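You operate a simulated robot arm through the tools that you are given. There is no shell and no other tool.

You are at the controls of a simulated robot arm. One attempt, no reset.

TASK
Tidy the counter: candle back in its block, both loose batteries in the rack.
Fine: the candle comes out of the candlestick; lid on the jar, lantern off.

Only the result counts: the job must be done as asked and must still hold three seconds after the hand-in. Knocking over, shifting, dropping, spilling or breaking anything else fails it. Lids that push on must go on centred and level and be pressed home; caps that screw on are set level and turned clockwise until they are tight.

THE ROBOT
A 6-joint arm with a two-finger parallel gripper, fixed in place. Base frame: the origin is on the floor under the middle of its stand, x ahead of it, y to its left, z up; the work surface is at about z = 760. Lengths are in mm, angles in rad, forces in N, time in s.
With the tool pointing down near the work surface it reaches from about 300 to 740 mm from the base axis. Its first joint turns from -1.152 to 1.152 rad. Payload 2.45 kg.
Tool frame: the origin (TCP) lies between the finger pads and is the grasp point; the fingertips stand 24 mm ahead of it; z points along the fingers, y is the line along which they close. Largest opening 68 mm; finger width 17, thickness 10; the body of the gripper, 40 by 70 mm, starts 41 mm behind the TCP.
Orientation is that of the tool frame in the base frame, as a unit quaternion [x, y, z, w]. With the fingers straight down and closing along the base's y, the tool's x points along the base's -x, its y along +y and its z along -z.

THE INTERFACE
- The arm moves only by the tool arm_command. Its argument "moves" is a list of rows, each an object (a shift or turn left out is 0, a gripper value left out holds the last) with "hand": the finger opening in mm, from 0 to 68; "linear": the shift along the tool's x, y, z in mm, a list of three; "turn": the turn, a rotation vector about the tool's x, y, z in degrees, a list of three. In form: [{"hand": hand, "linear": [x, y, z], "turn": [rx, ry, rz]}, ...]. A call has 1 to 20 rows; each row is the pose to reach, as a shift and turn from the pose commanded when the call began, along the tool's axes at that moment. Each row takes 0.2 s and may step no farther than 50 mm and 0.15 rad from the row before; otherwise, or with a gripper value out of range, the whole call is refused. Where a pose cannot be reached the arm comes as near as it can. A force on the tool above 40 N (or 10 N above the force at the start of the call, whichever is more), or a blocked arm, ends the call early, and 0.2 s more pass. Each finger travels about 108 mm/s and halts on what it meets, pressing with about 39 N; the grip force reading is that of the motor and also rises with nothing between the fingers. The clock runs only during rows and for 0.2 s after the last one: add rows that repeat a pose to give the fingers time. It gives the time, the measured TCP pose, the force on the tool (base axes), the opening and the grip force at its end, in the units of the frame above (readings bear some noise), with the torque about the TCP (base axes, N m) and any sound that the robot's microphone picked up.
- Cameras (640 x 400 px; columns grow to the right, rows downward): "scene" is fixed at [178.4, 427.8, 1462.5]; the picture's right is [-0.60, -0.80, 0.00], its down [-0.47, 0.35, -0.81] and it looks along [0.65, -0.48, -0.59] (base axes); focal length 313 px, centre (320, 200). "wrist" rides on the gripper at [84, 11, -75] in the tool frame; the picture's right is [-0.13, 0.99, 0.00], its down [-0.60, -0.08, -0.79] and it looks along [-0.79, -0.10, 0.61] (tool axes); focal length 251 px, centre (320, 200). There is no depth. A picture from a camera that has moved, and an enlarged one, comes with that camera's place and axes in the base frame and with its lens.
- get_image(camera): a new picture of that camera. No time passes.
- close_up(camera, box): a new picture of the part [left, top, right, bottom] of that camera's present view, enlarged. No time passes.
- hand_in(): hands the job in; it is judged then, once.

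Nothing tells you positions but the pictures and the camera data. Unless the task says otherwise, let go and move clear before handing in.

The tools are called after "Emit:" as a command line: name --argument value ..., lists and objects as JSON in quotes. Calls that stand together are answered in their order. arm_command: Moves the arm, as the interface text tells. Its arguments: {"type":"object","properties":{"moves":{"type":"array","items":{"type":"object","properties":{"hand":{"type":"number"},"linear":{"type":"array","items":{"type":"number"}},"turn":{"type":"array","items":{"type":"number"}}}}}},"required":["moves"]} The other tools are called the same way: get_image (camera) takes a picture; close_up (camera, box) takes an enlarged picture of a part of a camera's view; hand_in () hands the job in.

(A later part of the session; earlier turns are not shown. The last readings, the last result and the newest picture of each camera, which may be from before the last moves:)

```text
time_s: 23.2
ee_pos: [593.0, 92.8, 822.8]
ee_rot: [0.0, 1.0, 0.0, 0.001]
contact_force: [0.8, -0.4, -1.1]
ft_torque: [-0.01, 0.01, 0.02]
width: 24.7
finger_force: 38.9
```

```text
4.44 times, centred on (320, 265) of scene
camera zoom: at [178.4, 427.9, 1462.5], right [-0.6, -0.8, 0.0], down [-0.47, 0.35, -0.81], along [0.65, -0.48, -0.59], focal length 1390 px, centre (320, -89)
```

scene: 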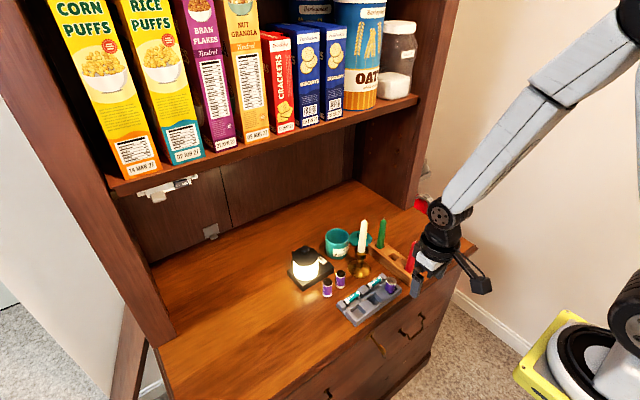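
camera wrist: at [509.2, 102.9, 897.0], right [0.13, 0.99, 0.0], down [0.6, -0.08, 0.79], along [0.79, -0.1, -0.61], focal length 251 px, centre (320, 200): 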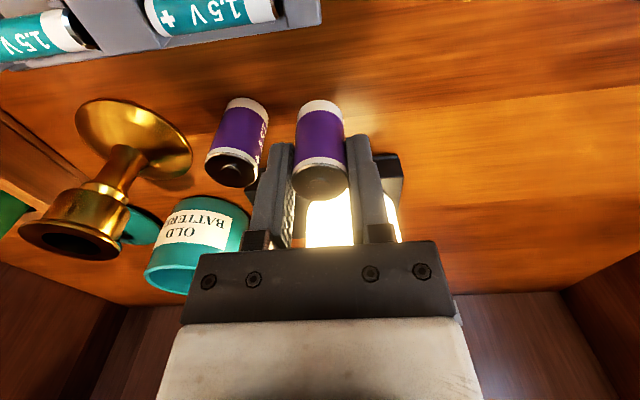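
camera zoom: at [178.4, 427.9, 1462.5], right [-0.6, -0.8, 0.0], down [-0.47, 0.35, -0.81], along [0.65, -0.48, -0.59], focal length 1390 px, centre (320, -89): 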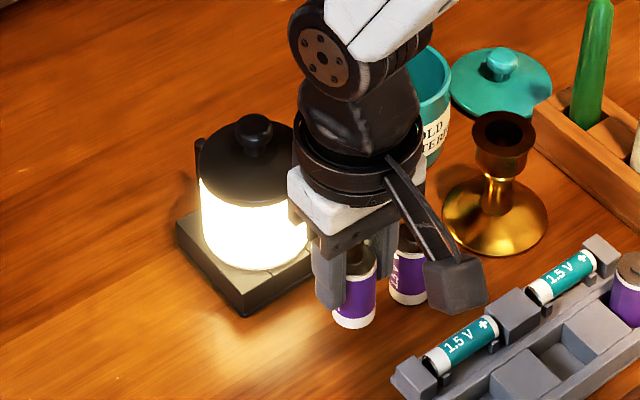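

The battery is held and the other one is undisturbed. I'll raise it and carry it above the left-most empty well at (495,74.3).

Emit:
arm_command --moves '[{"linear": [0, 0, -40]}, {"linear": [0, 0, -70]}, {"linear": [33, -6, -70]}, {"linear": [66, -12, -70]}, {"linear": [98, -18, -70]}, {"linear": [98, -18, -60]}, {"linear": [98, -18, -60]}]'

Emit:
get_image --camera "wrist"

Emit:
close_up --camera "wrist" --box '[240, 20, 400, 140]'

Emit:
close_up --camera "scene" --box '[320, 230, 420, 330]'

```text
time_s: 24.8
ee_pos: [495.1, 74.4, 882.7]
ee_rot: [0.0, 1.0, 0.0, 0.001]
contact_force: [0.5, -0.4, 0.0]
ft_torque: [0.02, 0.03, -0.01]
width: 24.4
finger_force: 39.0
```

```text
taken
camera wrist: at [411.7, 84.5, 957.3], right [0.13, 0.99, 0.0], down [0.6, -0.08, 0.79], along [0.79, -0.1, -0.61], focal length 251 px, centre (320, 200)
```

wrist: 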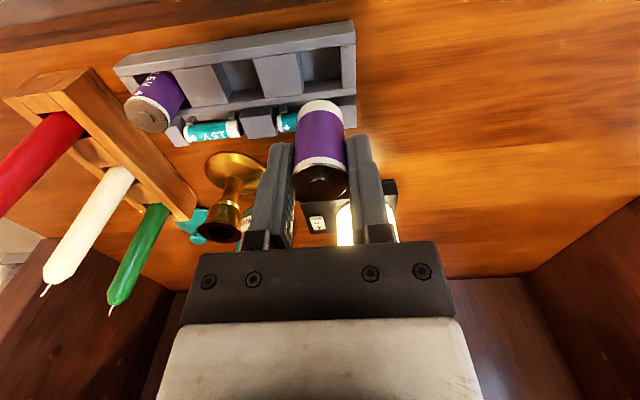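

```text
3.33 times, centred on (320, 80) of wrist
camera zoom: at [411.7, 84.5, 957.3], right [0.13, 0.99, 0.0], down [0.6, -0.08, 0.79], along [0.79, -0.1, -0.61], focal length 838 px, centre (320, 600)
```

zoom: 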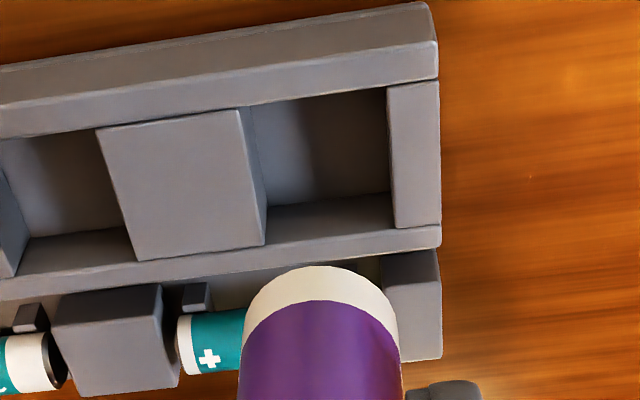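

```text
4.00 times, centred on (370, 280) of scene
camera zoom: at [178.4, 427.9, 1462.5], right [-0.6, -0.8, 0.0], down [-0.47, 0.35, -0.81], along [0.65, -0.48, -0.59], focal length 1251 px, centre (120, -120)
```

zoom: 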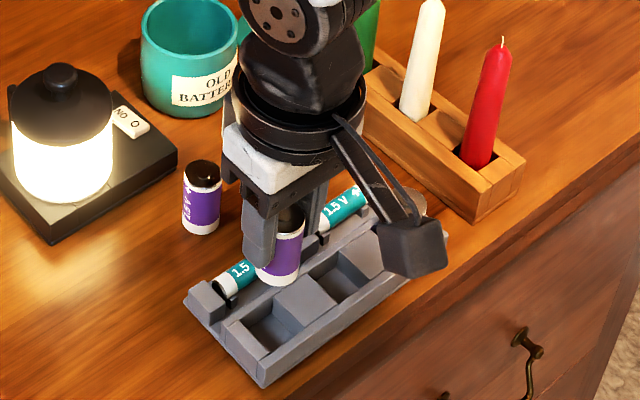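

The well measures x 480–508 and y 60–88, top at z≈781, centre (494.4,74.1). I'll correct by about -0.9 in x and +0.6 in y, lower to just above it, and verify.

Emit:
arm_command --moves '[{"linear": [0.9, 0.6, 15]}, {"linear": [0.9, 0.6, 30]}, {"linear": [0.9, 0.6, 42]}, {"linear": [0.9, 0.6, 48]}, {"linear": [0.9, 0.6, 48]}]'

Emit:
get_image --camera "wrist"

Emit:
close_up --camera "wrist" --box '[240, 20, 400, 140]'

Emit:
close_up --camera "scene" --box '[330, 260, 390, 320]'

```text
time_s: 26.0
ee_pos: [494.5, 73.9, 834.4]
ee_rot: [0.0, 1.0, 0.0, 0.001]
contact_force: [-0.6, -0.8, -1.3]
ft_torque: [0.0, 0.0, -0.02]
width: 24.5
finger_force: 38.6
```

```text
taken
camera wrist: at [411.0, 85.3, 908.7], right [0.13, 0.99, 0.0], down [0.6, -0.08, 0.79], along [0.79, -0.1, -0.61], focal length 251 px, centre (320, 200)
```

wrist: 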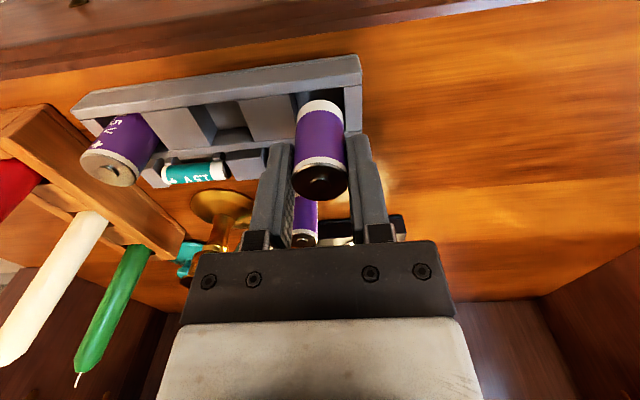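

```text
3.33 times, centred on (320, 80) of wrist
camera zoom: at [411.0, 85.3, 908.7], right [0.13, 0.99, 0.0], down [0.6, -0.08, 0.79], along [0.79, -0.1, -0.61], focal length 838 px, centre (320, 600)
```

zoom: 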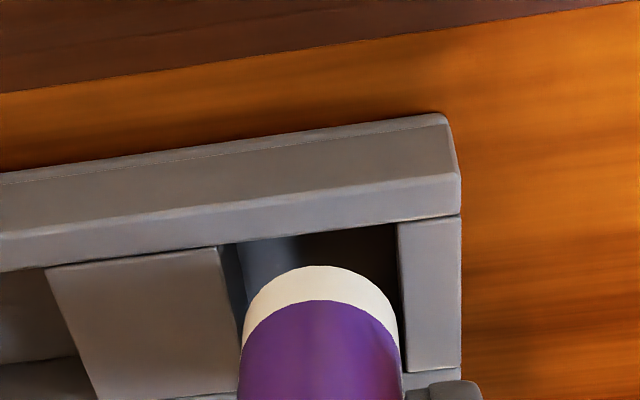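

```text
6.67 times, centred on (360, 290) of scene
camera zoom: at [178.4, 427.9, 1462.5], right [-0.6, -0.8, 0.0], down [-0.47, 0.35, -0.81], along [0.65, -0.48, -0.59], focal length 2085 px, centre (53, -400)
```

zoom: 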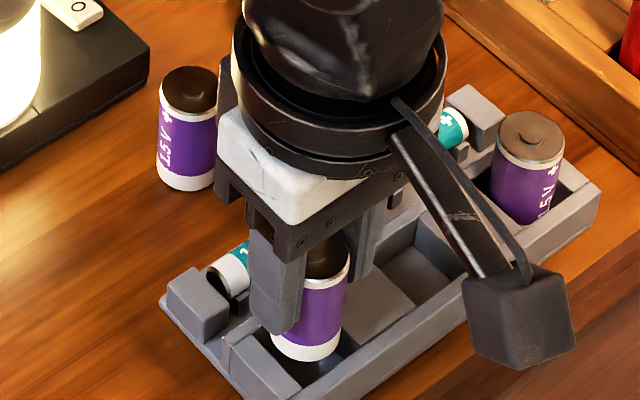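

The battery is centred over the well to within half a millimetre. Inserting slowly until it touches the floor.

Emit:
arm_command --moves '[{"linear": [0.2, 0, 4]}, {"linear": [0.2, 0, 7]}, {"linear": [0.2, 0, 10]}, {"linear": [0.2, 0, 13]}, {"linear": [0.2, 0, 16]}, {"linear": [0.2, 0, 18]}, {"linear": [0.2, 0, 18]}]'

Emit:
close_up --camera "scene" --box '[330, 260, 390, 320]'

```text
time_s: 27.6
ee_pos: [495.6, 74.5, 815.4]
ee_rot: [0.0, 1.0, -0.001, 0.001]
contact_force: [-0.7, 0.4, -0.6]
ft_torque: [0.01, -0.03, 0.01]
width: 24.7
finger_force: 39.1
```

```text
6.67 times, centred on (360, 290) of scene
camera zoom: at [178.4, 427.9, 1462.5], right [-0.6, -0.8, 0.0], down [-0.47, 0.35, -0.81], along [0.65, -0.48, -0.59], focal length 2085 px, centre (53, -400)
```

zoom: 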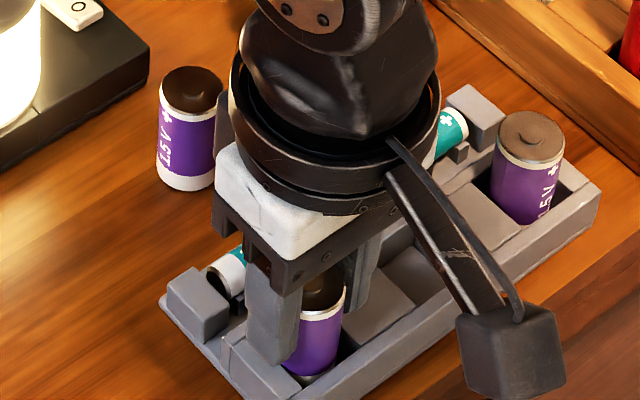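

Emit:
arm_command --moves '[{"linear": [0, 0, 1]}, {"linear": [0, 0, 2]}, {"linear": [0, 0, 3]}, {"linear": [0, 0, 4]}, {"linear": [0, 0, 4]}]'

```text
time_s: 28.8
ee_pos: [494.4, 74.4, 812.5]
ee_rot: [0.0, 1.0, 0.0, 0.001]
contact_force: [-1.9, -0.5, 6.8]
ft_torque: [-0.09, 0.07, 0.0]
width: 24.5
finger_force: 39.0
```

The battery is on the floor of the well, with 6.8 N contact. Releasing and backing straight up.

Emit:
arm_command --moves '[{"linear": [0, 0, -0.5]}, {"hand": 30, "linear": [0, 0, -0.5]}, {"hand": 36, "linear": [0, 0, -0.5]}, {"hand": 36, "linear": [0, 0, -0.5]}, {"linear": [0, 0, -15]}, {"linear": [0, 0, -40]}, {"linear": [0, 0, -75]}, {"linear": [0, 0, -75]}]'

Emit:
close_up --camera "scene" --box '[300, 240, 420, 330]'

Emit:
get_image --camera "wrist"

```text
time_s: 30.6
ee_pos: [495.6, 74.9, 888.0]
ee_rot: [0.0, 1.0, 0.0, 0.0]
contact_force: [0.6, 0.4, 0.0]
ft_torque: [0.0, 0.01, 0.05]
width: 35.8
finger_force: 0.1
```

```text
4.44 times, centred on (360, 285) of scene
camera zoom: at [178.4, 427.8, 1462.5], right [-0.6, -0.8, 0.0], down [-0.47, 0.35, -0.81], along [0.65, -0.48, -0.59], focal length 1390 px, centre (142, -178)
```

zoom: 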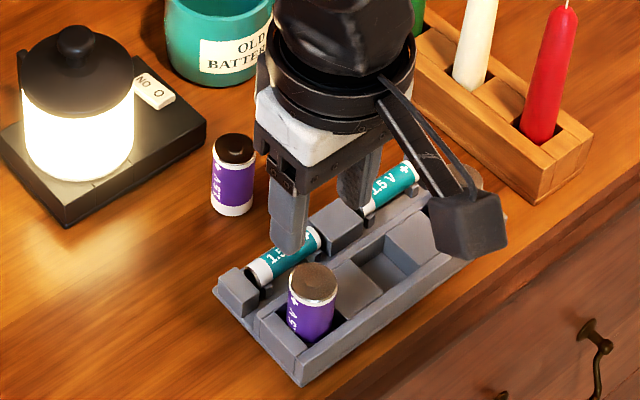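

```text
taken
camera wrist: at [411.2, 85.7, 962.3], right [0.13, 0.99, 0.0], down [0.6, -0.08, 0.79], along [0.79, -0.1, -0.61], focal length 251 px, centre (320, 200)
```

wrist: 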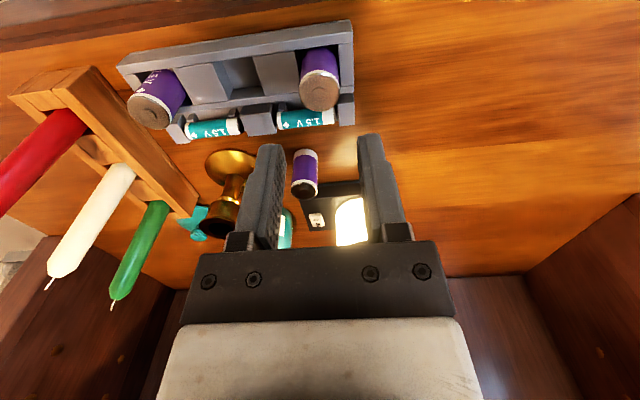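

The first battery is in. Now hovering above the second one at about (593,46).

Emit:
arm_command --moves '[{"hand": 44, "linear": [-33, -10, 0]}, {"linear": [-66, -20, 0]}, {"linear": [-97.5, -28.8, 0]}, {"linear": [-97.5, -28.8, 8]}, {"linear": [-97.5, -28.8, 8]}]'

Emit:
close_up --camera "wrist" --box '[240, 40, 400, 200]'

```text
time_s: 31.8
ee_pos: [592.5, 45.4, 880.1]
ee_rot: [0.0, 1.0, 0.0, 0.001]
contact_force: [-0.7, 0.6, -0.3]
ft_torque: [0.03, -0.02, -0.03]
width: 43.9
finger_force: 0.1
```

```text
2.50 times, centred on (320, 120) of wrist
camera zoom: at [508.9, 56.6, 954.8], right [0.13, 0.99, 0.0], down [0.6, -0.08, 0.79], along [0.79, -0.1, -0.61], focal length 629 px, centre (320, 400)
```

zoom: 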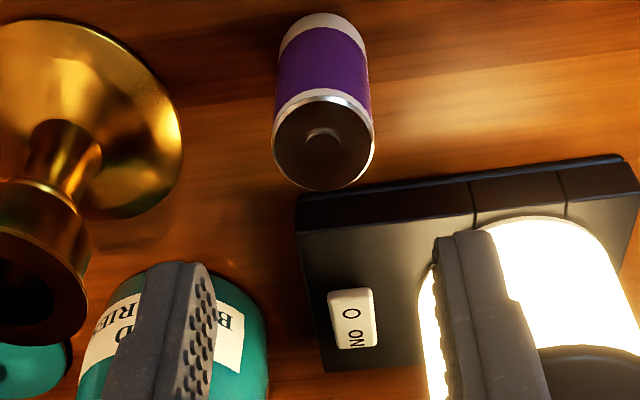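

The battery is offset by about (+0.9,+0.9) mm. I'll correct, descend and grip.

Emit:
arm_command --moves '[{"linear": [-0.9, 0.9, 20]}, {"linear": [-0.9, 0.9, 40]}, {"linear": [-0.9, 0.9, 55]}, {"linear": [-0.9, 0.9, 66]}, {"linear": [-0.9, 0.9, 73]}, {"linear": [-0.9, 0.9, 73]}]'

Emit:
get_image --camera "wrist"

```text
time_s: 33.2
ee_pos: [592.0, 46.1, 805.8]
ee_rot: [0.0, 1.0, 0.0, 0.001]
contact_force: [0.7, 0.1, 0.5]
ft_torque: [-0.01, 0.01, 0.04]
width: 43.9
finger_force: 0.0
```

```text
taken
camera wrist: at [509.0, 57.3, 880.7], right [0.13, 0.99, 0.0], down [0.6, -0.08, 0.79], along [0.79, -0.1, -0.61], focal length 251 px, centre (320, 200)
```

wrist: 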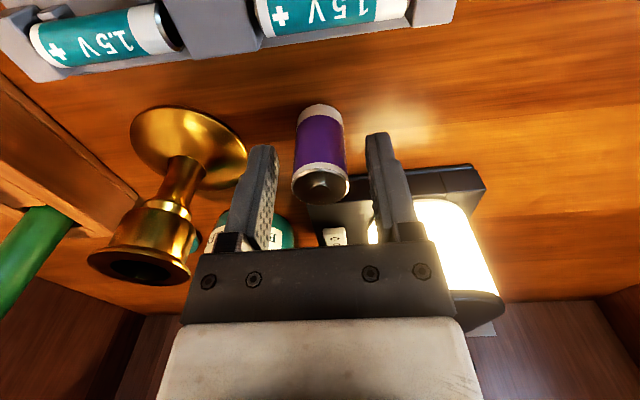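

Centred. Closing, then a test lift.

Emit:
arm_command --moves '[{"hand": 30, "linear": [0, 0, 0]}, {"hand": 18, "linear": [0, 0, 0]}, {"hand": 18, "linear": [0, 0, 0]}, {"hand": 18, "linear": [0, 0, 0]}, {"linear": [0, 0, -5]}, {"linear": [0, 0, -30]}, {"linear": [0, 0, -70]}, {"linear": [0, 0, -90]}, {"linear": [0, 0, -90]}]'

Emit:
get_image --camera "wrist"

Emit:
close_up --camera "scene" --box '[280, 220, 400, 320]'

```text
time_s: 35.2
ee_pos: [593.4, 47.9, 897.6]
ee_rot: [0.0, 1.0, -0.001, -0.001]
contact_force: [0.3, 0.5, -1.5]
ft_torque: [0.02, -0.01, -0.01]
width: 24.7
finger_force: 39.5
```

```text
taken
camera wrist: at [508.5, 57.9, 971.5], right [0.13, 0.99, 0.0], down [0.6, -0.08, 0.79], along [0.79, -0.1, -0.61], focal length 251 px, centre (320, 200)
```

wrist: 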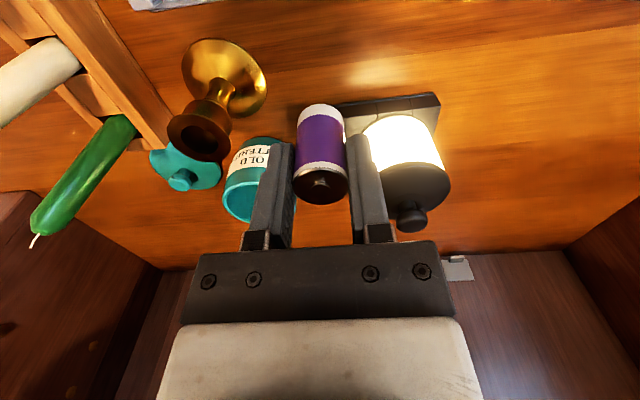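

```text
4.00 times, centred on (340, 270) of scene
camera zoom: at [178.4, 427.9, 1462.5], right [-0.6, -0.8, 0.0], down [-0.47, 0.35, -0.81], along [0.65, -0.48, -0.59], focal length 1251 px, centre (240, -80)
```

zoom: 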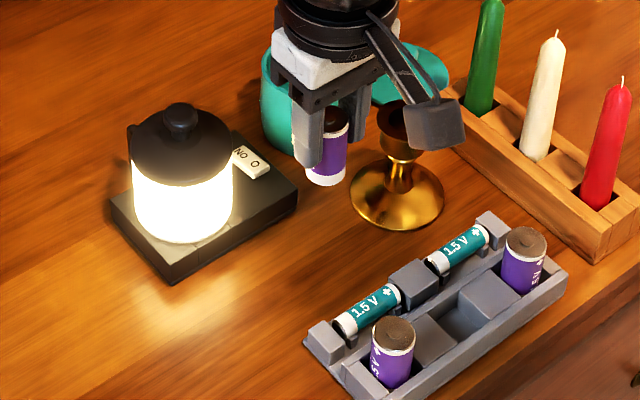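

Held cleanly. Carrying it over the middle well at about (494.5,16.6).

Emit:
arm_command --moves '[{"linear": [33, -10, 0]}, {"linear": [66, -20, 0]}, {"linear": [98.2, -30.3, 0]}, {"linear": [98.2, -30.3, 14]}, {"linear": [98.2, -30.3, 14]}]'

Emit:
close_up --camera "wrist" --box '[240, 20, 400, 140]'

Emit:
get_image --camera "wrist"

```text
time_s: 36.4
ee_pos: [494.2, 15.6, 883.1]
ee_rot: [0.0, 1.0, 0.0, 0.0]
contact_force: [-0.3, -0.1, 0.3]
ft_torque: [-0.03, 0.01, 0.01]
width: 24.6
finger_force: 39.4
```

```text
3.33 times, centred on (320, 80) of wrist
camera zoom: at [410.3, 27.0, 956.7], right [0.13, 0.99, 0.0], down [0.6, -0.08, 0.79], along [0.79, -0.1, -0.61], focal length 838 px, centre (320, 600)
```

zoom: 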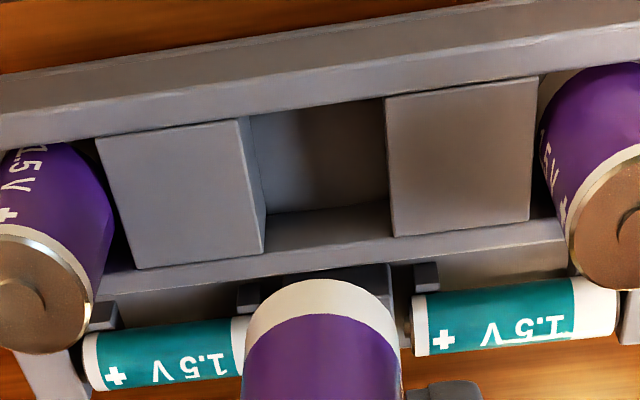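

```text
taken
camera wrist: at [410.3, 27.0, 956.7], right [0.13, 0.99, 0.0], down [0.6, -0.08, 0.79], along [0.79, -0.1, -0.61], focal length 251 px, centre (320, 200)
```

wrist: 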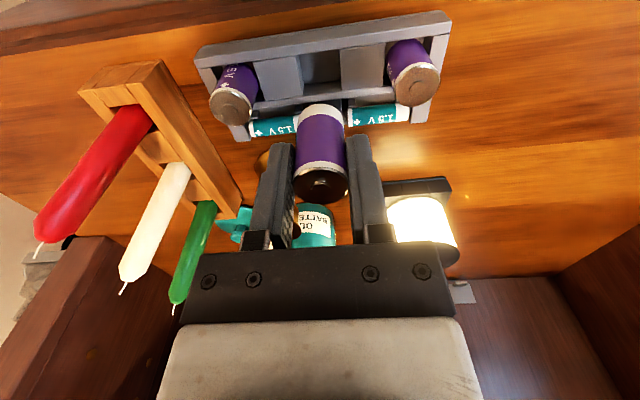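

The middle well's centre is at (494.9,15.9), and the battery sits slightly +x and +y of it. I'll correct by (-0.6,-0.5), lower to just above, and recheck.

Emit:
arm_command --moves '[{"linear": [0.6, -0.5, 15]}, {"linear": [0.6, -0.5, 30]}, {"linear": [0.6, -0.5, 42]}, {"linear": [0.6, -0.5, 48]}, {"linear": [0.6, -0.5, 48]}]'

Emit:
close_up --camera "wrist" --box '[240, 20, 400, 140]'

Emit:
close_up --camera "scene" --box '[330, 260, 410, 330]'

```text
time_s: 37.6
ee_pos: [492.6, 16.5, 834.0]
ee_rot: [0.0, 1.0, 0.0, 0.001]
contact_force: [-0.1, -0.9, -0.1]
ft_torque: [-0.04, 0.02, -0.02]
width: 24.7
finger_force: 39.4
```

```text
3.33 times, centred on (320, 80) of wrist
camera zoom: at [410.1, 26.5, 908.5], right [0.13, 0.99, 0.0], down [0.6, -0.08, 0.79], along [0.79, -0.1, -0.61], focal length 838 px, centre (320, 600)
```

zoom: 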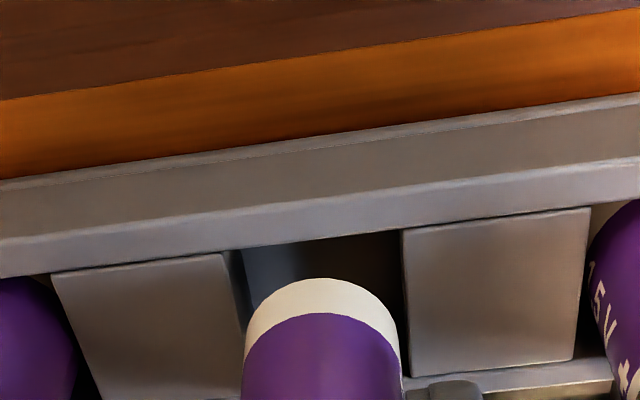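

```text
5.71 times, centred on (370, 295) of scene
camera zoom: at [178.4, 427.9, 1462.5], right [-0.6, -0.8, 0.0], down [-0.47, 0.35, -0.81], along [0.65, -0.48, -0.59], focal length 1787 px, centre (34, -343)
```

zoom: 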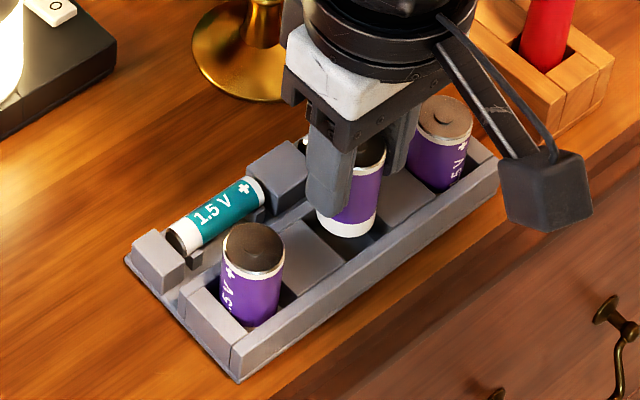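

Aligned. Inserting slowly.

Emit:
arm_command --moves '[{"linear": [0, 0, 4]}, {"linear": [0, 0, 7]}, {"linear": [0, 0, 10]}, {"linear": [0, 0, 13]}, {"linear": [0, 0, 16]}, {"linear": [0, 0, 18]}, {"linear": [0, 0, 19]}, {"linear": [0, 0, 19]}]'

Emit:
close_up --camera "scene" --box '[330, 260, 410, 330]'

```text
time_s: 39.4
ee_pos: [494.1, 15.7, 814.5]
ee_rot: [0.0, 1.0, 0.0, 0.001]
contact_force: [-1.8, 0.9, -0.1]
ft_torque: [-0.05, 0.07, 0.0]
width: 24.7
finger_force: 39.1
```

```text
5.71 times, centred on (370, 295) of scene
camera zoom: at [178.4, 427.8, 1462.5], right [-0.6, -0.8, 0.0], down [-0.47, 0.35, -0.81], along [0.65, -0.48, -0.59], focal length 1787 px, centre (34, -343)
```

zoom: 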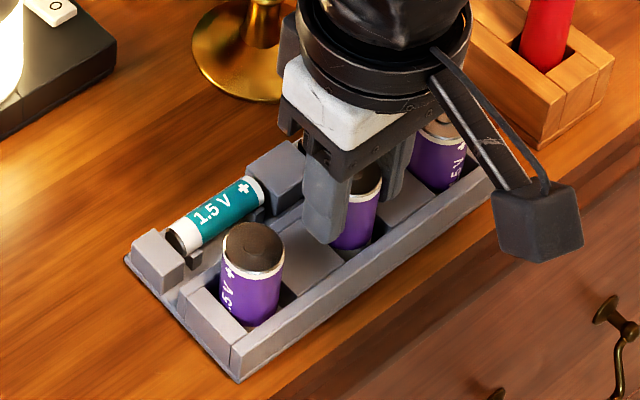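

Emit:
arm_command --moves '[{"linear": [0.4, 0, 1]}, {"linear": [0.4, 0, 2]}, {"linear": [0.4, 0, 3]}, {"linear": [0.4, 0, 3]}]'

```text
time_s: 40.4
ee_pos: [493.6, 15.4, 812.4]
ee_rot: [0.0, 1.0, 0.0, 0.001]
contact_force: [0.3, 0.7, -0.7]
ft_torque: [0.0, 0.01, -0.04]
width: 24.9
finger_force: 39.1
```

Emit:
arm_command --moves '[{"linear": [0, 0, 0.7]}, {"linear": [0, 0, 1.4]}, {"linear": [0, 0, 1.4]}]'

```text
time_s: 41.2
ee_pos: [492.7, 16.5, 811.6]
ee_rot: [-0.001, 1.0, 0.0, 0.001]
contact_force: [-3.5, 4.1, 16.3]
ft_torque: [0.28, 0.09, 0.02]
width: 24.9
finger_force: 39.0
```

Seated, with 16 N on the floor of the well. Releasing and rising.

Emit:
arm_command --moves '[{"linear": [0, 0, -0.7]}, {"hand": 30, "linear": [0, 0, -0.7]}, {"hand": 36, "linear": [0, 0, -0.7]}, {"hand": 36, "linear": [0, 0, -0.7]}, {"linear": [0, 0, -15]}, {"linear": [0, 0, -40]}, {"linear": [0, 0, -80]}, {"linear": [0, 0, -120]}, {"linear": [0, 0, -120]}]'

Emit:
get_image --camera "wrist"

Emit:
close_up --camera "scene" --box '[270, 210, 430, 330]'

```text
time_s: 43.2
ee_pos: [492.9, 15.3, 932.0]
ee_rot: [0.0, 1.0, -0.001, 0.0]
contact_force: [-0.5, -0.2, 0.1]
ft_torque: [-0.02, -0.02, 0.04]
width: 35.8
finger_force: 0.1
```

```text
taken
camera wrist: at [409.2, 26.6, 1006.5], right [0.13, 0.99, 0.0], down [0.6, -0.08, 0.79], along [0.79, -0.1, -0.61], focal length 251 px, centre (320, 200)
```

wrist: 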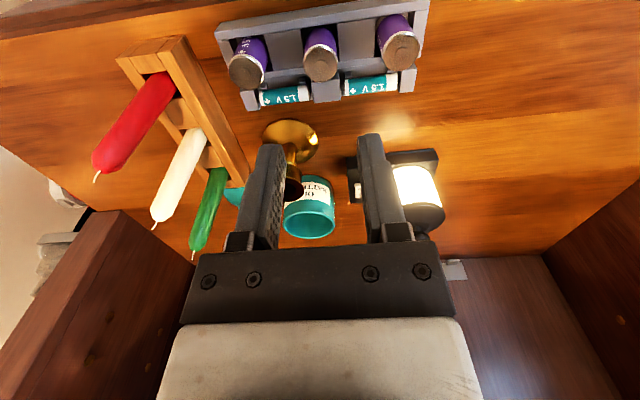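

```text
3.33 times, centred on (350, 270) of scene
camera zoom: at [178.4, 427.8, 1462.5], right [-0.6, -0.8, 0.0], down [-0.47, 0.35, -0.81], along [0.65, -0.48, -0.59], focal length 1042 px, centre (220, -33)
```

zoom: 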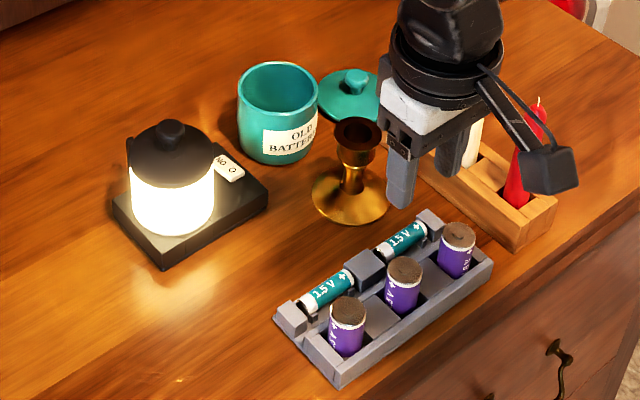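

All three rack wells are now filled. Next is the lantern switch, so I'll look at it closely.

Emit:
close_up --camera "scene" --box '[285, 240, 340, 280]'

Emit:
close_up --camera "scene" --box '[320, 225, 390, 275]'

Emit:
arm_command --moves '[{"linear": [-40, 5, -20]}, {"linear": [-80, 10, -40]}, {"linear": [-110, 15, -40]}, {"linear": [-110, 15, -40]}]'

Emit:
get_image --camera "wrist"

```text
10.00 times, centred on (312, 260) of scene
camera zoom: at [178.4, 427.8, 1462.5], right [-0.6, -0.8, 0.0], down [-0.47, 0.35, -0.81], along [0.65, -0.48, -0.59], focal length 3127 px, centre (395, -400)
```

zoom: 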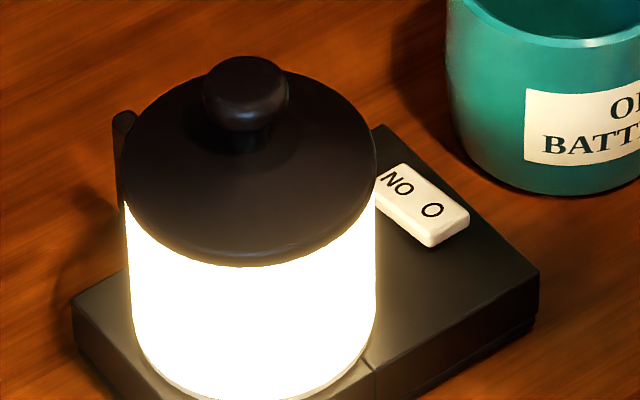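

```text
8.00 times, centred on (355, 250) of scene
camera zoom: at [178.4, 427.8, 1462.5], right [-0.6, -0.8, 0.0], down [-0.47, 0.35, -0.81], along [0.65, -0.48, -0.59], focal length 2502 px, centre (40, -200)
```

zoom: 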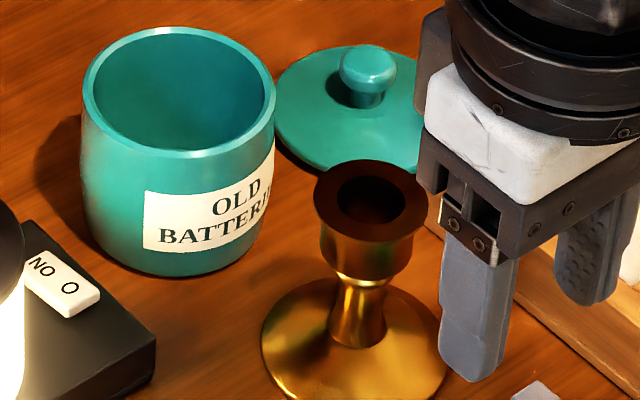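

```text
time_s: 44.2
ee_pos: [604.8, 31.1, 970.9]
ee_rot: [0.0, 1.0, 0.0, 0.0]
contact_force: [-0.4, -0.2, -0.3]
ft_torque: [0.01, -0.01, -0.01]
width: 35.8
finger_force: 0.1
```

```text
taken
camera wrist: at [519.9, 41.9, 1045.3], right [0.13, 0.99, 0.0], down [0.6, -0.08, 0.79], along [0.79, -0.1, -0.61], focal length 251 px, centre (320, 200)
```

wrist: 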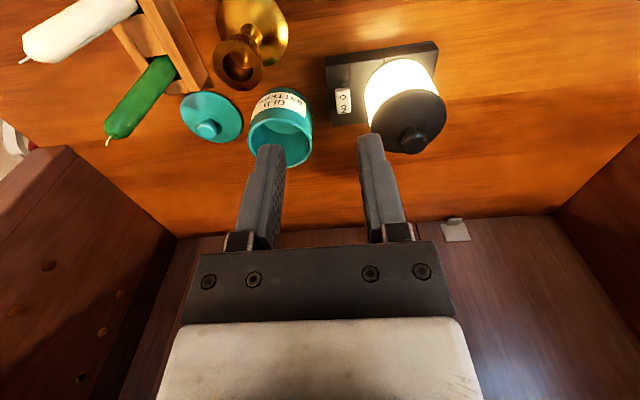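

The rocker's near "O" end is raised and its far "ON" end is pressed down. I'll measure it precisely from here.

Emit:
close_up --camera "wrist" --box '[310, 30, 450, 160]'

Emit:
close_up --camera "wrist" --box '[325, 75, 365, 115]'

Emit:
close_up --camera "wrist" --box '[170, 60, 330, 180]'

```text
3.08 times, centred on (380, 95) of wrist
camera zoom: at [519.9, 41.9, 1045.3], right [0.13, 0.99, 0.0], down [0.6, -0.08, 0.79], along [0.79, -0.1, -0.61], focal length 774 px, centre (135, 523)
```

zoom: 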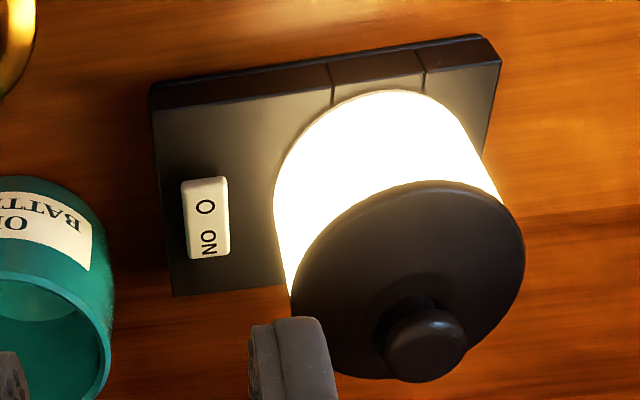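

```text
10.00 times, centred on (345, 95) of wrist
camera zoom: at [519.9, 41.9, 1045.3], right [0.13, 0.99, 0.0], down [0.6, -0.08, 0.79], along [0.79, -0.1, -0.61], focal length 2514 px, centre (70, 1250)
```

zoom: 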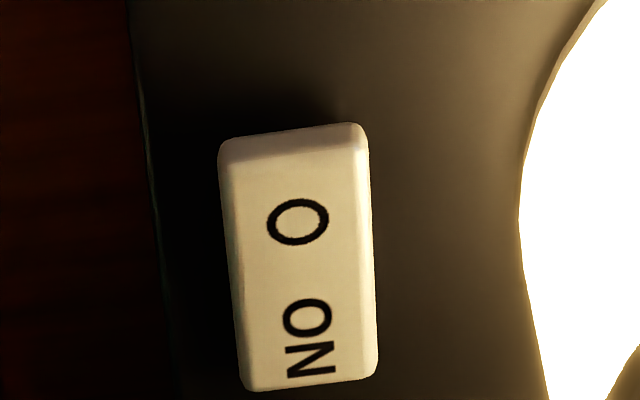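

```text
3.33 times, centred on (250, 120) of wrist
camera zoom: at [519.9, 41.9, 1045.3], right [0.13, 0.99, 0.0], down [0.6, -0.08, 0.79], along [0.79, -0.1, -0.61], focal length 838 px, centre (553, 467)
```

zoom: 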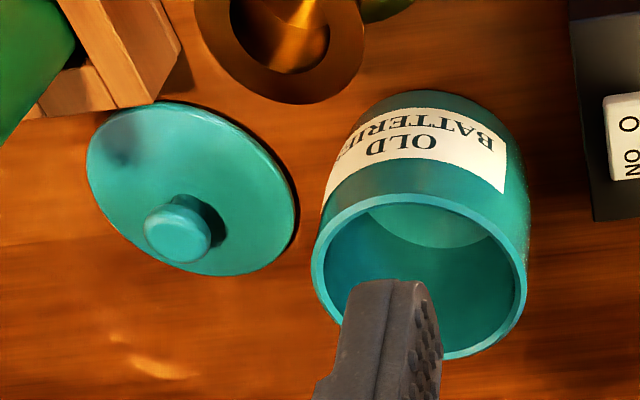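

The switch centre is (679.5,47.3) and its raised "O" end is at x≈664–675. The lantern cap and jar sit close on either side, so I'll turn the gripper 90° with the camera toward -y, closing the fingers. That puts its narrow side between them.

Emit:
arm_command --moves '[{"hand": 0, "turn": [0, 0, -8]}, {"turn": [0, 0, -16]}, {"turn": [0, 0, -24]}, {"turn": [0, 0, -32]}, {"turn": [0, 0, -40]}, {"turn": [0, 0, -48]}, {"turn": [0, 0, -56]}, {"turn": [0, 0, -64]}, {"turn": [0, 0, -72]}, {"turn": [0, 0, -80]}, {"turn": [0, 0, -88]}, {"turn": [0, 0, -90]}, {"turn": [0, 0, -90]}]'

Emit:
get_image --camera "wrist"

Emit:
get_image --camera "scene"

```text
time_s: 47.0
ee_pos: [602.5, 30.7, 971.0]
ee_rot: [0.708, -0.707, 0.001, 0.0]
contact_force: [0.4, -0.6, -0.4]
ft_torque: [-0.02, -0.03, 0.0]
width: 0.0
finger_force: 23.3
```

```text
taken
camera wrist: at [593.0, -53.7, 1045.5], right [-0.99, 0.13, 0.0], down [0.08, 0.6, 0.79], along [0.1, 0.79, -0.61], focal length 251 px, centre (320, 200)
```

wrist: 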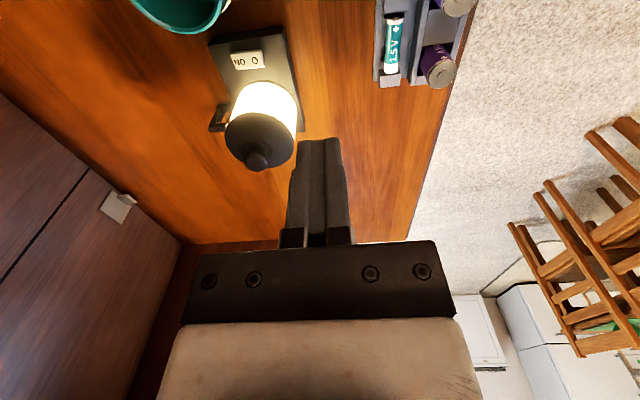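

```text
taken
```

scene: 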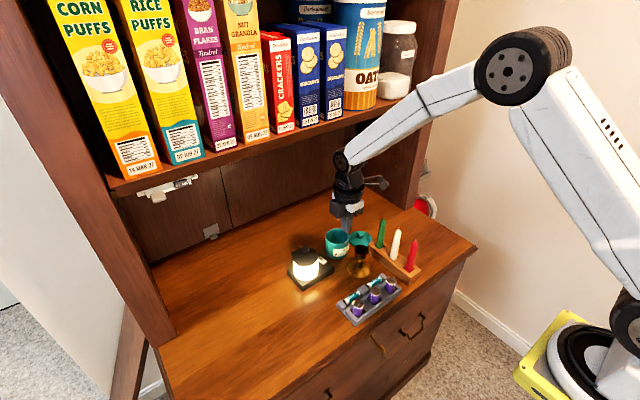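

The rotation worked. Next I move above the switch's O end and tilt about 10° so the gripper body leans away from the lantern.

Emit:
arm_command --moves '[{"linear": [-8, -30, 0]}, {"linear": [-16.5, -61, 0]}, {"linear": [-16.5, -61, 35]}, {"linear": [-16.5, -61, 70]}, {"linear": [-16.5, -61, 70], "turn": [0, -5, 0]}, {"linear": [-16.5, -61, 70], "turn": [0, -10, 0]}, {"linear": [-16.5, -61, 70], "turn": [0, -10, 0]}]'

Emit:
get_image --camera "wrist"

Emit:
close_up --camera "scene" --box '[270, 190, 400, 300]'

```text
time_s: 48.6
ee_pos: [665.0, 46.9, 899.7]
ee_rot: [0.704, -0.704, -0.061, -0.063]
contact_force: [0.1, -0.2, 0.2]
ft_torque: [-0.03, 0.03, 0.01]
width: 0.0
finger_force: 23.4
```

```text
taken
camera wrist: at [653.8, -48.8, 959.6], right [-0.99, 0.13, 0.02], down [0.08, 0.46, 0.89], along [0.1, 0.88, -0.46], focal length 251 px, centre (320, 200)
```

wrist: 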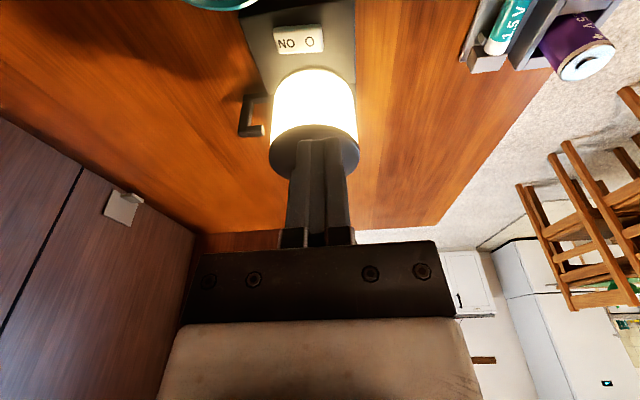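

```text
3.64 times, centred on (335, 245) of scene
camera zoom: at [178.4, 427.8, 1462.5], right [-0.6, -0.8, 0.0], down [-0.47, 0.35, -0.81], along [0.65, -0.48, -0.59], focal length 1137 px, centre (266, 36)
```

zoom: 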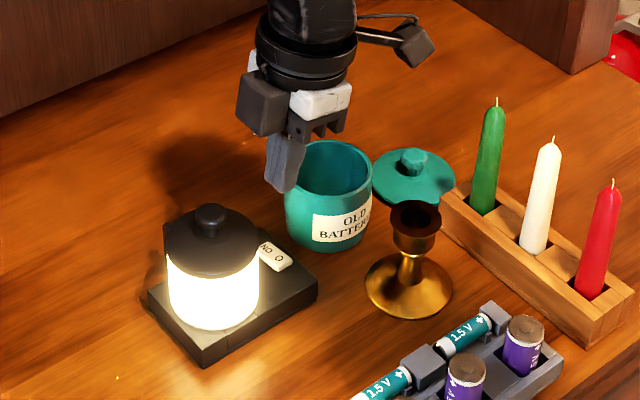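

There's a dark box on the gripper's +y side that I hadn't seen before. I'll inspect it before going down beside the lantern.

Emit:
close_up --camera "scene" --box '[310, 185, 380, 265]'

Emit:
close_up --camera "wrist" --box '[220, 0, 420, 160]'

```text
5.00 times, centred on (345, 225) of scene
camera zoom: at [178.4, 427.8, 1462.5], right [-0.6, -0.8, 0.0], down [-0.47, 0.35, -0.81], along [0.65, -0.48, -0.59], focal length 1564 px, centre (195, 75)
```

zoom: 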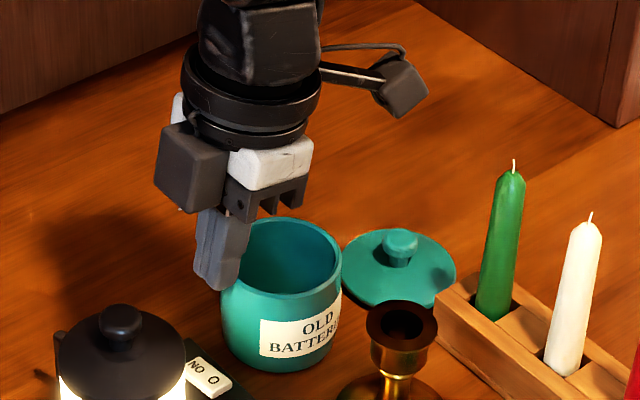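

```text
2.50 times, centred on (320, 80) of wrist
camera zoom: at [653.8, -48.8, 959.6], right [-0.99, 0.13, 0.02], down [0.08, 0.46, 0.89], along [0.1, 0.88, -0.46], focal length 629 px, centre (320, 500)
```

zoom: 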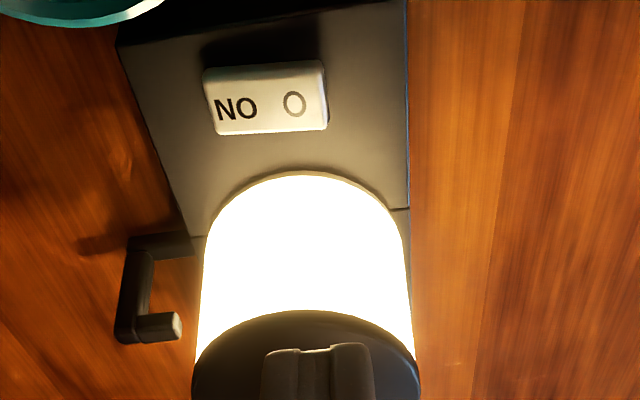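

That box is the gripper's motor housing, and in this orientation it would sit over the lantern cap. I'll go back to the standard orientation, where the motor faces +x, and tilt away from the lantern there. First I undo the tilt.

Emit:
arm_command --moves '[{"turn": [0, 5, 0], "linear": [0, 0, -5]}, {"turn": [0, 10, 0], "linear": [0, 0, -10]}, {"turn": [0, 10, 0], "linear": [0, 0, -10]}]'

Emit:
arm_command --moves '[{"turn": [0, 0, 8]}, {"turn": [0, 0, 16]}, {"turn": [0, 0, 24]}, {"turn": [0, 0, 32]}, {"turn": [0, 0, 40]}, {"turn": [0, 0, 48]}, {"turn": [0, 0, 56]}, {"turn": [0, 0, 64]}, {"turn": [0, 0, 72]}, {"turn": [0, 0, 80]}, {"turn": [0, 0, 88]}, {"turn": [0, 0, 90]}, {"turn": [0, 0, 90]}]'

Emit:
get_image --camera "wrist"

```text
time_s: 49.4
ee_pos: [665.2, 45.5, 911.8]
ee_rot: [0.708, -0.707, 0.001, -0.001]
contact_force: [0.4, -0.3, -0.5]
ft_torque: [-0.01, -0.01, -0.02]
width: 0.1
finger_force: 23.8
```

```text
time_s: 52.2
ee_pos: [665.6, 45.9, 910.4]
ee_rot: [0.001, 1.0, 0.0, 0.001]
contact_force: [0.6, -0.5, 0.1]
ft_torque: [-0.02, 0.01, 0.01]
width: 0.0
finger_force: 23.4
```

```text
taken
camera wrist: at [580.9, 56.4, 985.4], right [0.13, 0.99, 0.0], down [0.6, -0.08, 0.79], along [0.79, -0.1, -0.61], focal length 251 px, centre (320, 200)
```

wrist: 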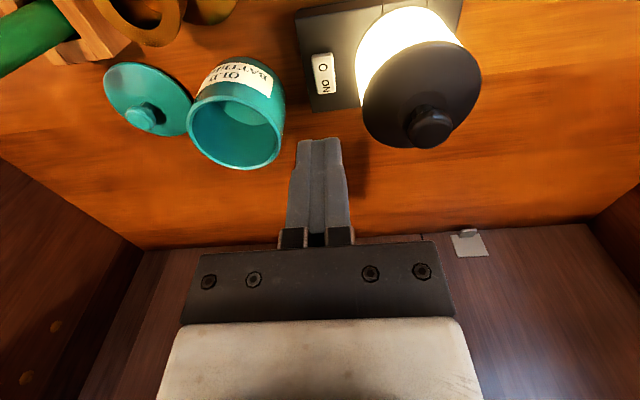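

Good view. I'll measure the switch, jar and lid from here.

Emit:
close_up --camera "wrist" --box '[285, 0, 485, 160]'

Emit:
close_up --camera "wrist" --box '[90, 40, 300, 190]'

```text
2.50 times, centred on (385, 80) of wrist
camera zoom: at [580.9, 56.4, 985.4], right [0.13, 0.99, 0.0], down [0.6, -0.08, 0.79], along [0.79, -0.1, -0.61], focal length 629 px, centre (158, 500)
```

zoom: 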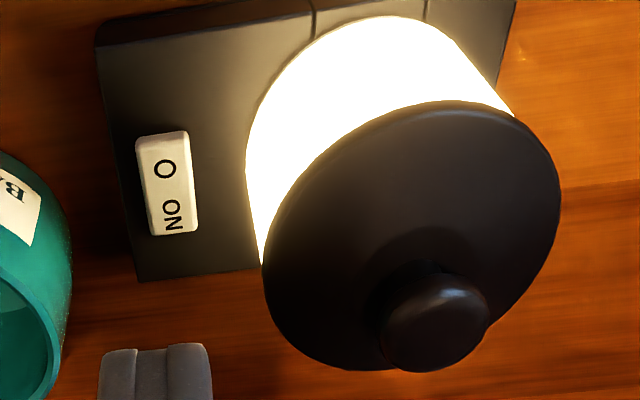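

```text
2.67 times, centred on (195, 115) of wrist
camera zoom: at [580.9, 56.4, 985.4], right [0.13, 0.99, 0.0], down [0.6, -0.08, 0.79], along [0.79, -0.1, -0.61], focal length 670 px, centre (653, 427)
```

zoom: 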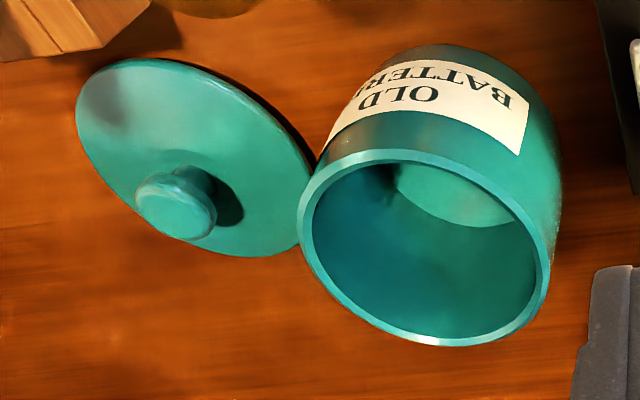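

The switch's O end is at (663–675, 46.7) with its top at z≈790. The cap edge is at y≥70 and z≈842. I'll tilt 10° away from the lantern and position over the O end.

Emit:
arm_command --moves '[{"linear": [-2, -9.6, 0], "turn": [-5, 0, 0]}, {"linear": [-2, -9.6, 0], "turn": [-10, 0, 0]}, {"linear": [-2, -9.6, 20], "turn": [-10, 0, 0]}, {"linear": [-2, -9.6, 45], "turn": [-10, 0, 0]}, {"linear": [-2, -9.6, 65], "turn": [-10, 0, 0]}, {"linear": [-2, -9.6, 65], "turn": [-10, 0, 0]}]'

Emit:
close_up --camera "scene" --box '[280, 190, 370, 290]'

Emit:
get_image --camera "wrist"

```text
time_s: 53.6
ee_pos: [666.3, 37.1, 845.6]
ee_rot: [0.0, 0.996, 0.087, 0.001]
contact_force: [1.4, -0.3, -0.1]
ft_torque: [-0.01, 0.05, -0.01]
width: 0.0
finger_force: 23.4
```

```text
4.00 times, centred on (325, 240) of scene
camera zoom: at [178.4, 427.8, 1462.5], right [-0.6, -0.8, 0.0], down [-0.47, 0.35, -0.81], along [0.65, -0.48, -0.59], focal length 1251 px, centre (300, 40)
```

zoom: 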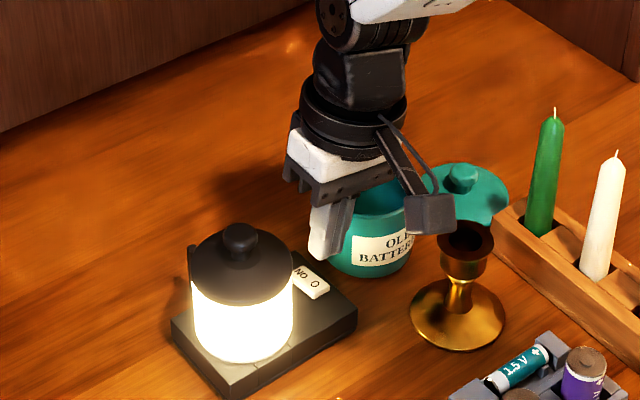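

```text
taken
camera wrist: at [583.2, 34.4, 921.1], right [0.13, 0.98, 0.17], down [0.6, -0.22, 0.77], along [0.79, 0.01, -0.62], focal length 251 px, centre (320, 200)
```

wrist: 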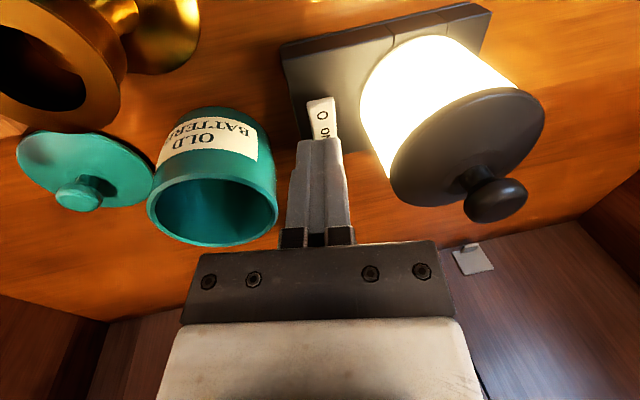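

Positioned with clearance on both sides. I'll descend to a few millimetres above the rocker.

Emit:
arm_command --moves '[{"linear": [0, -1.7, 9.8]}, {"linear": [0, -3.1, 17.7]}, {"linear": [0, -4.2, 23.6]}, {"linear": [0, -4.2, 23.6]}]'

Emit:
close_up --camera "scene" --box '[290, 220, 370, 290]'

Emit:
close_up --camera "wrist" --box '[250, 60, 450, 220]'

```text
time_s: 54.6
ee_pos: [666.4, 37.5, 823.2]
ee_rot: [0.0, 0.996, 0.087, 0.002]
contact_force: [0.9, 0.1, 0.4]
ft_torque: [0.02, -0.02, -0.02]
width: 0.0
finger_force: 23.5
```

```text
5.71 times, centred on (330, 255) of scene
camera zoom: at [178.4, 427.8, 1462.5], right [-0.6, -0.8, 0.0], down [-0.47, 0.35, -0.81], along [0.65, -0.48, -0.59], focal length 1787 px, centre (263, -114)
```

zoom: 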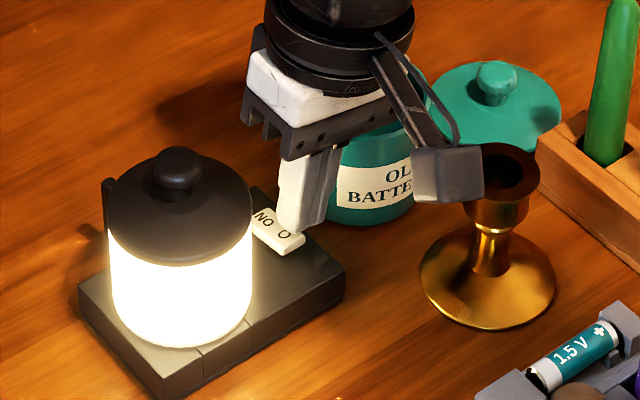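

```text
2.50 times, centred on (350, 140) of wrist
camera zoom: at [582.7, 33.5, 897.6], right [0.13, 0.98, 0.17], down [0.6, -0.22, 0.77], along [0.79, 0.0, -0.62], focal length 629 px, centre (245, 350)
```

zoom: 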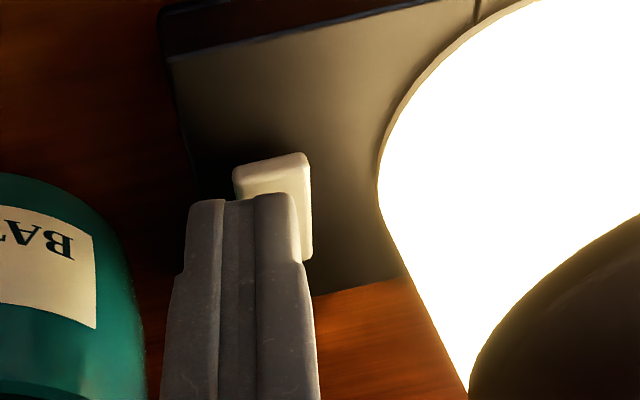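

The tip is just above the raised O end. I'll shift 2 mm toward that end and press down gradually.

Emit:
arm_command --moves '[{"linear": [2, 0, 0]}, {"linear": [2, -0.5, 3]}, {"linear": [2, -0.9, 5]}, {"linear": [2, -1.2, 7]}, {"linear": [2, -1.4, 8]}, {"linear": [2, -1.4, 8]}]'

Emit:
close_up --camera "scene" --box '[290, 220, 370, 290]'

```text
time_s: 56.0
ee_pos: [665.9, 36.5, 815.4]
ee_rot: [0.0, 0.996, 0.087, 0.001]
contact_force: [-11.3, -2.3, 26.8]
ft_torque: [0.07, 0.07, 0.19]
width: 0.1
finger_force: 24.0
heard: click
```

```text
5.71 times, centred on (330, 255) of scene
camera zoom: at [177.6, 427.8, 1462.6], right [-0.6, -0.8, 0.0], down [-0.47, 0.35, -0.81], along [0.65, -0.48, -0.59], focal length 1787 px, centre (263, -114)
```

zoom: 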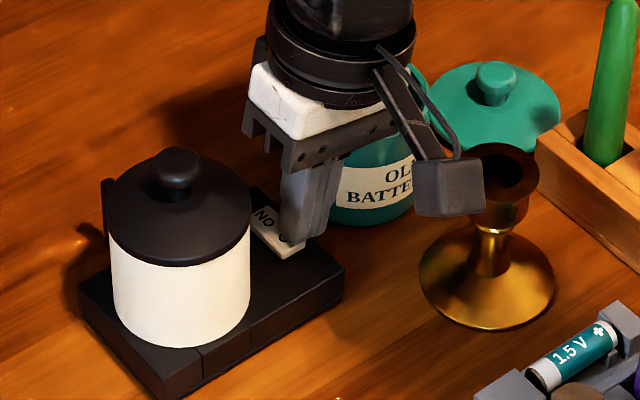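

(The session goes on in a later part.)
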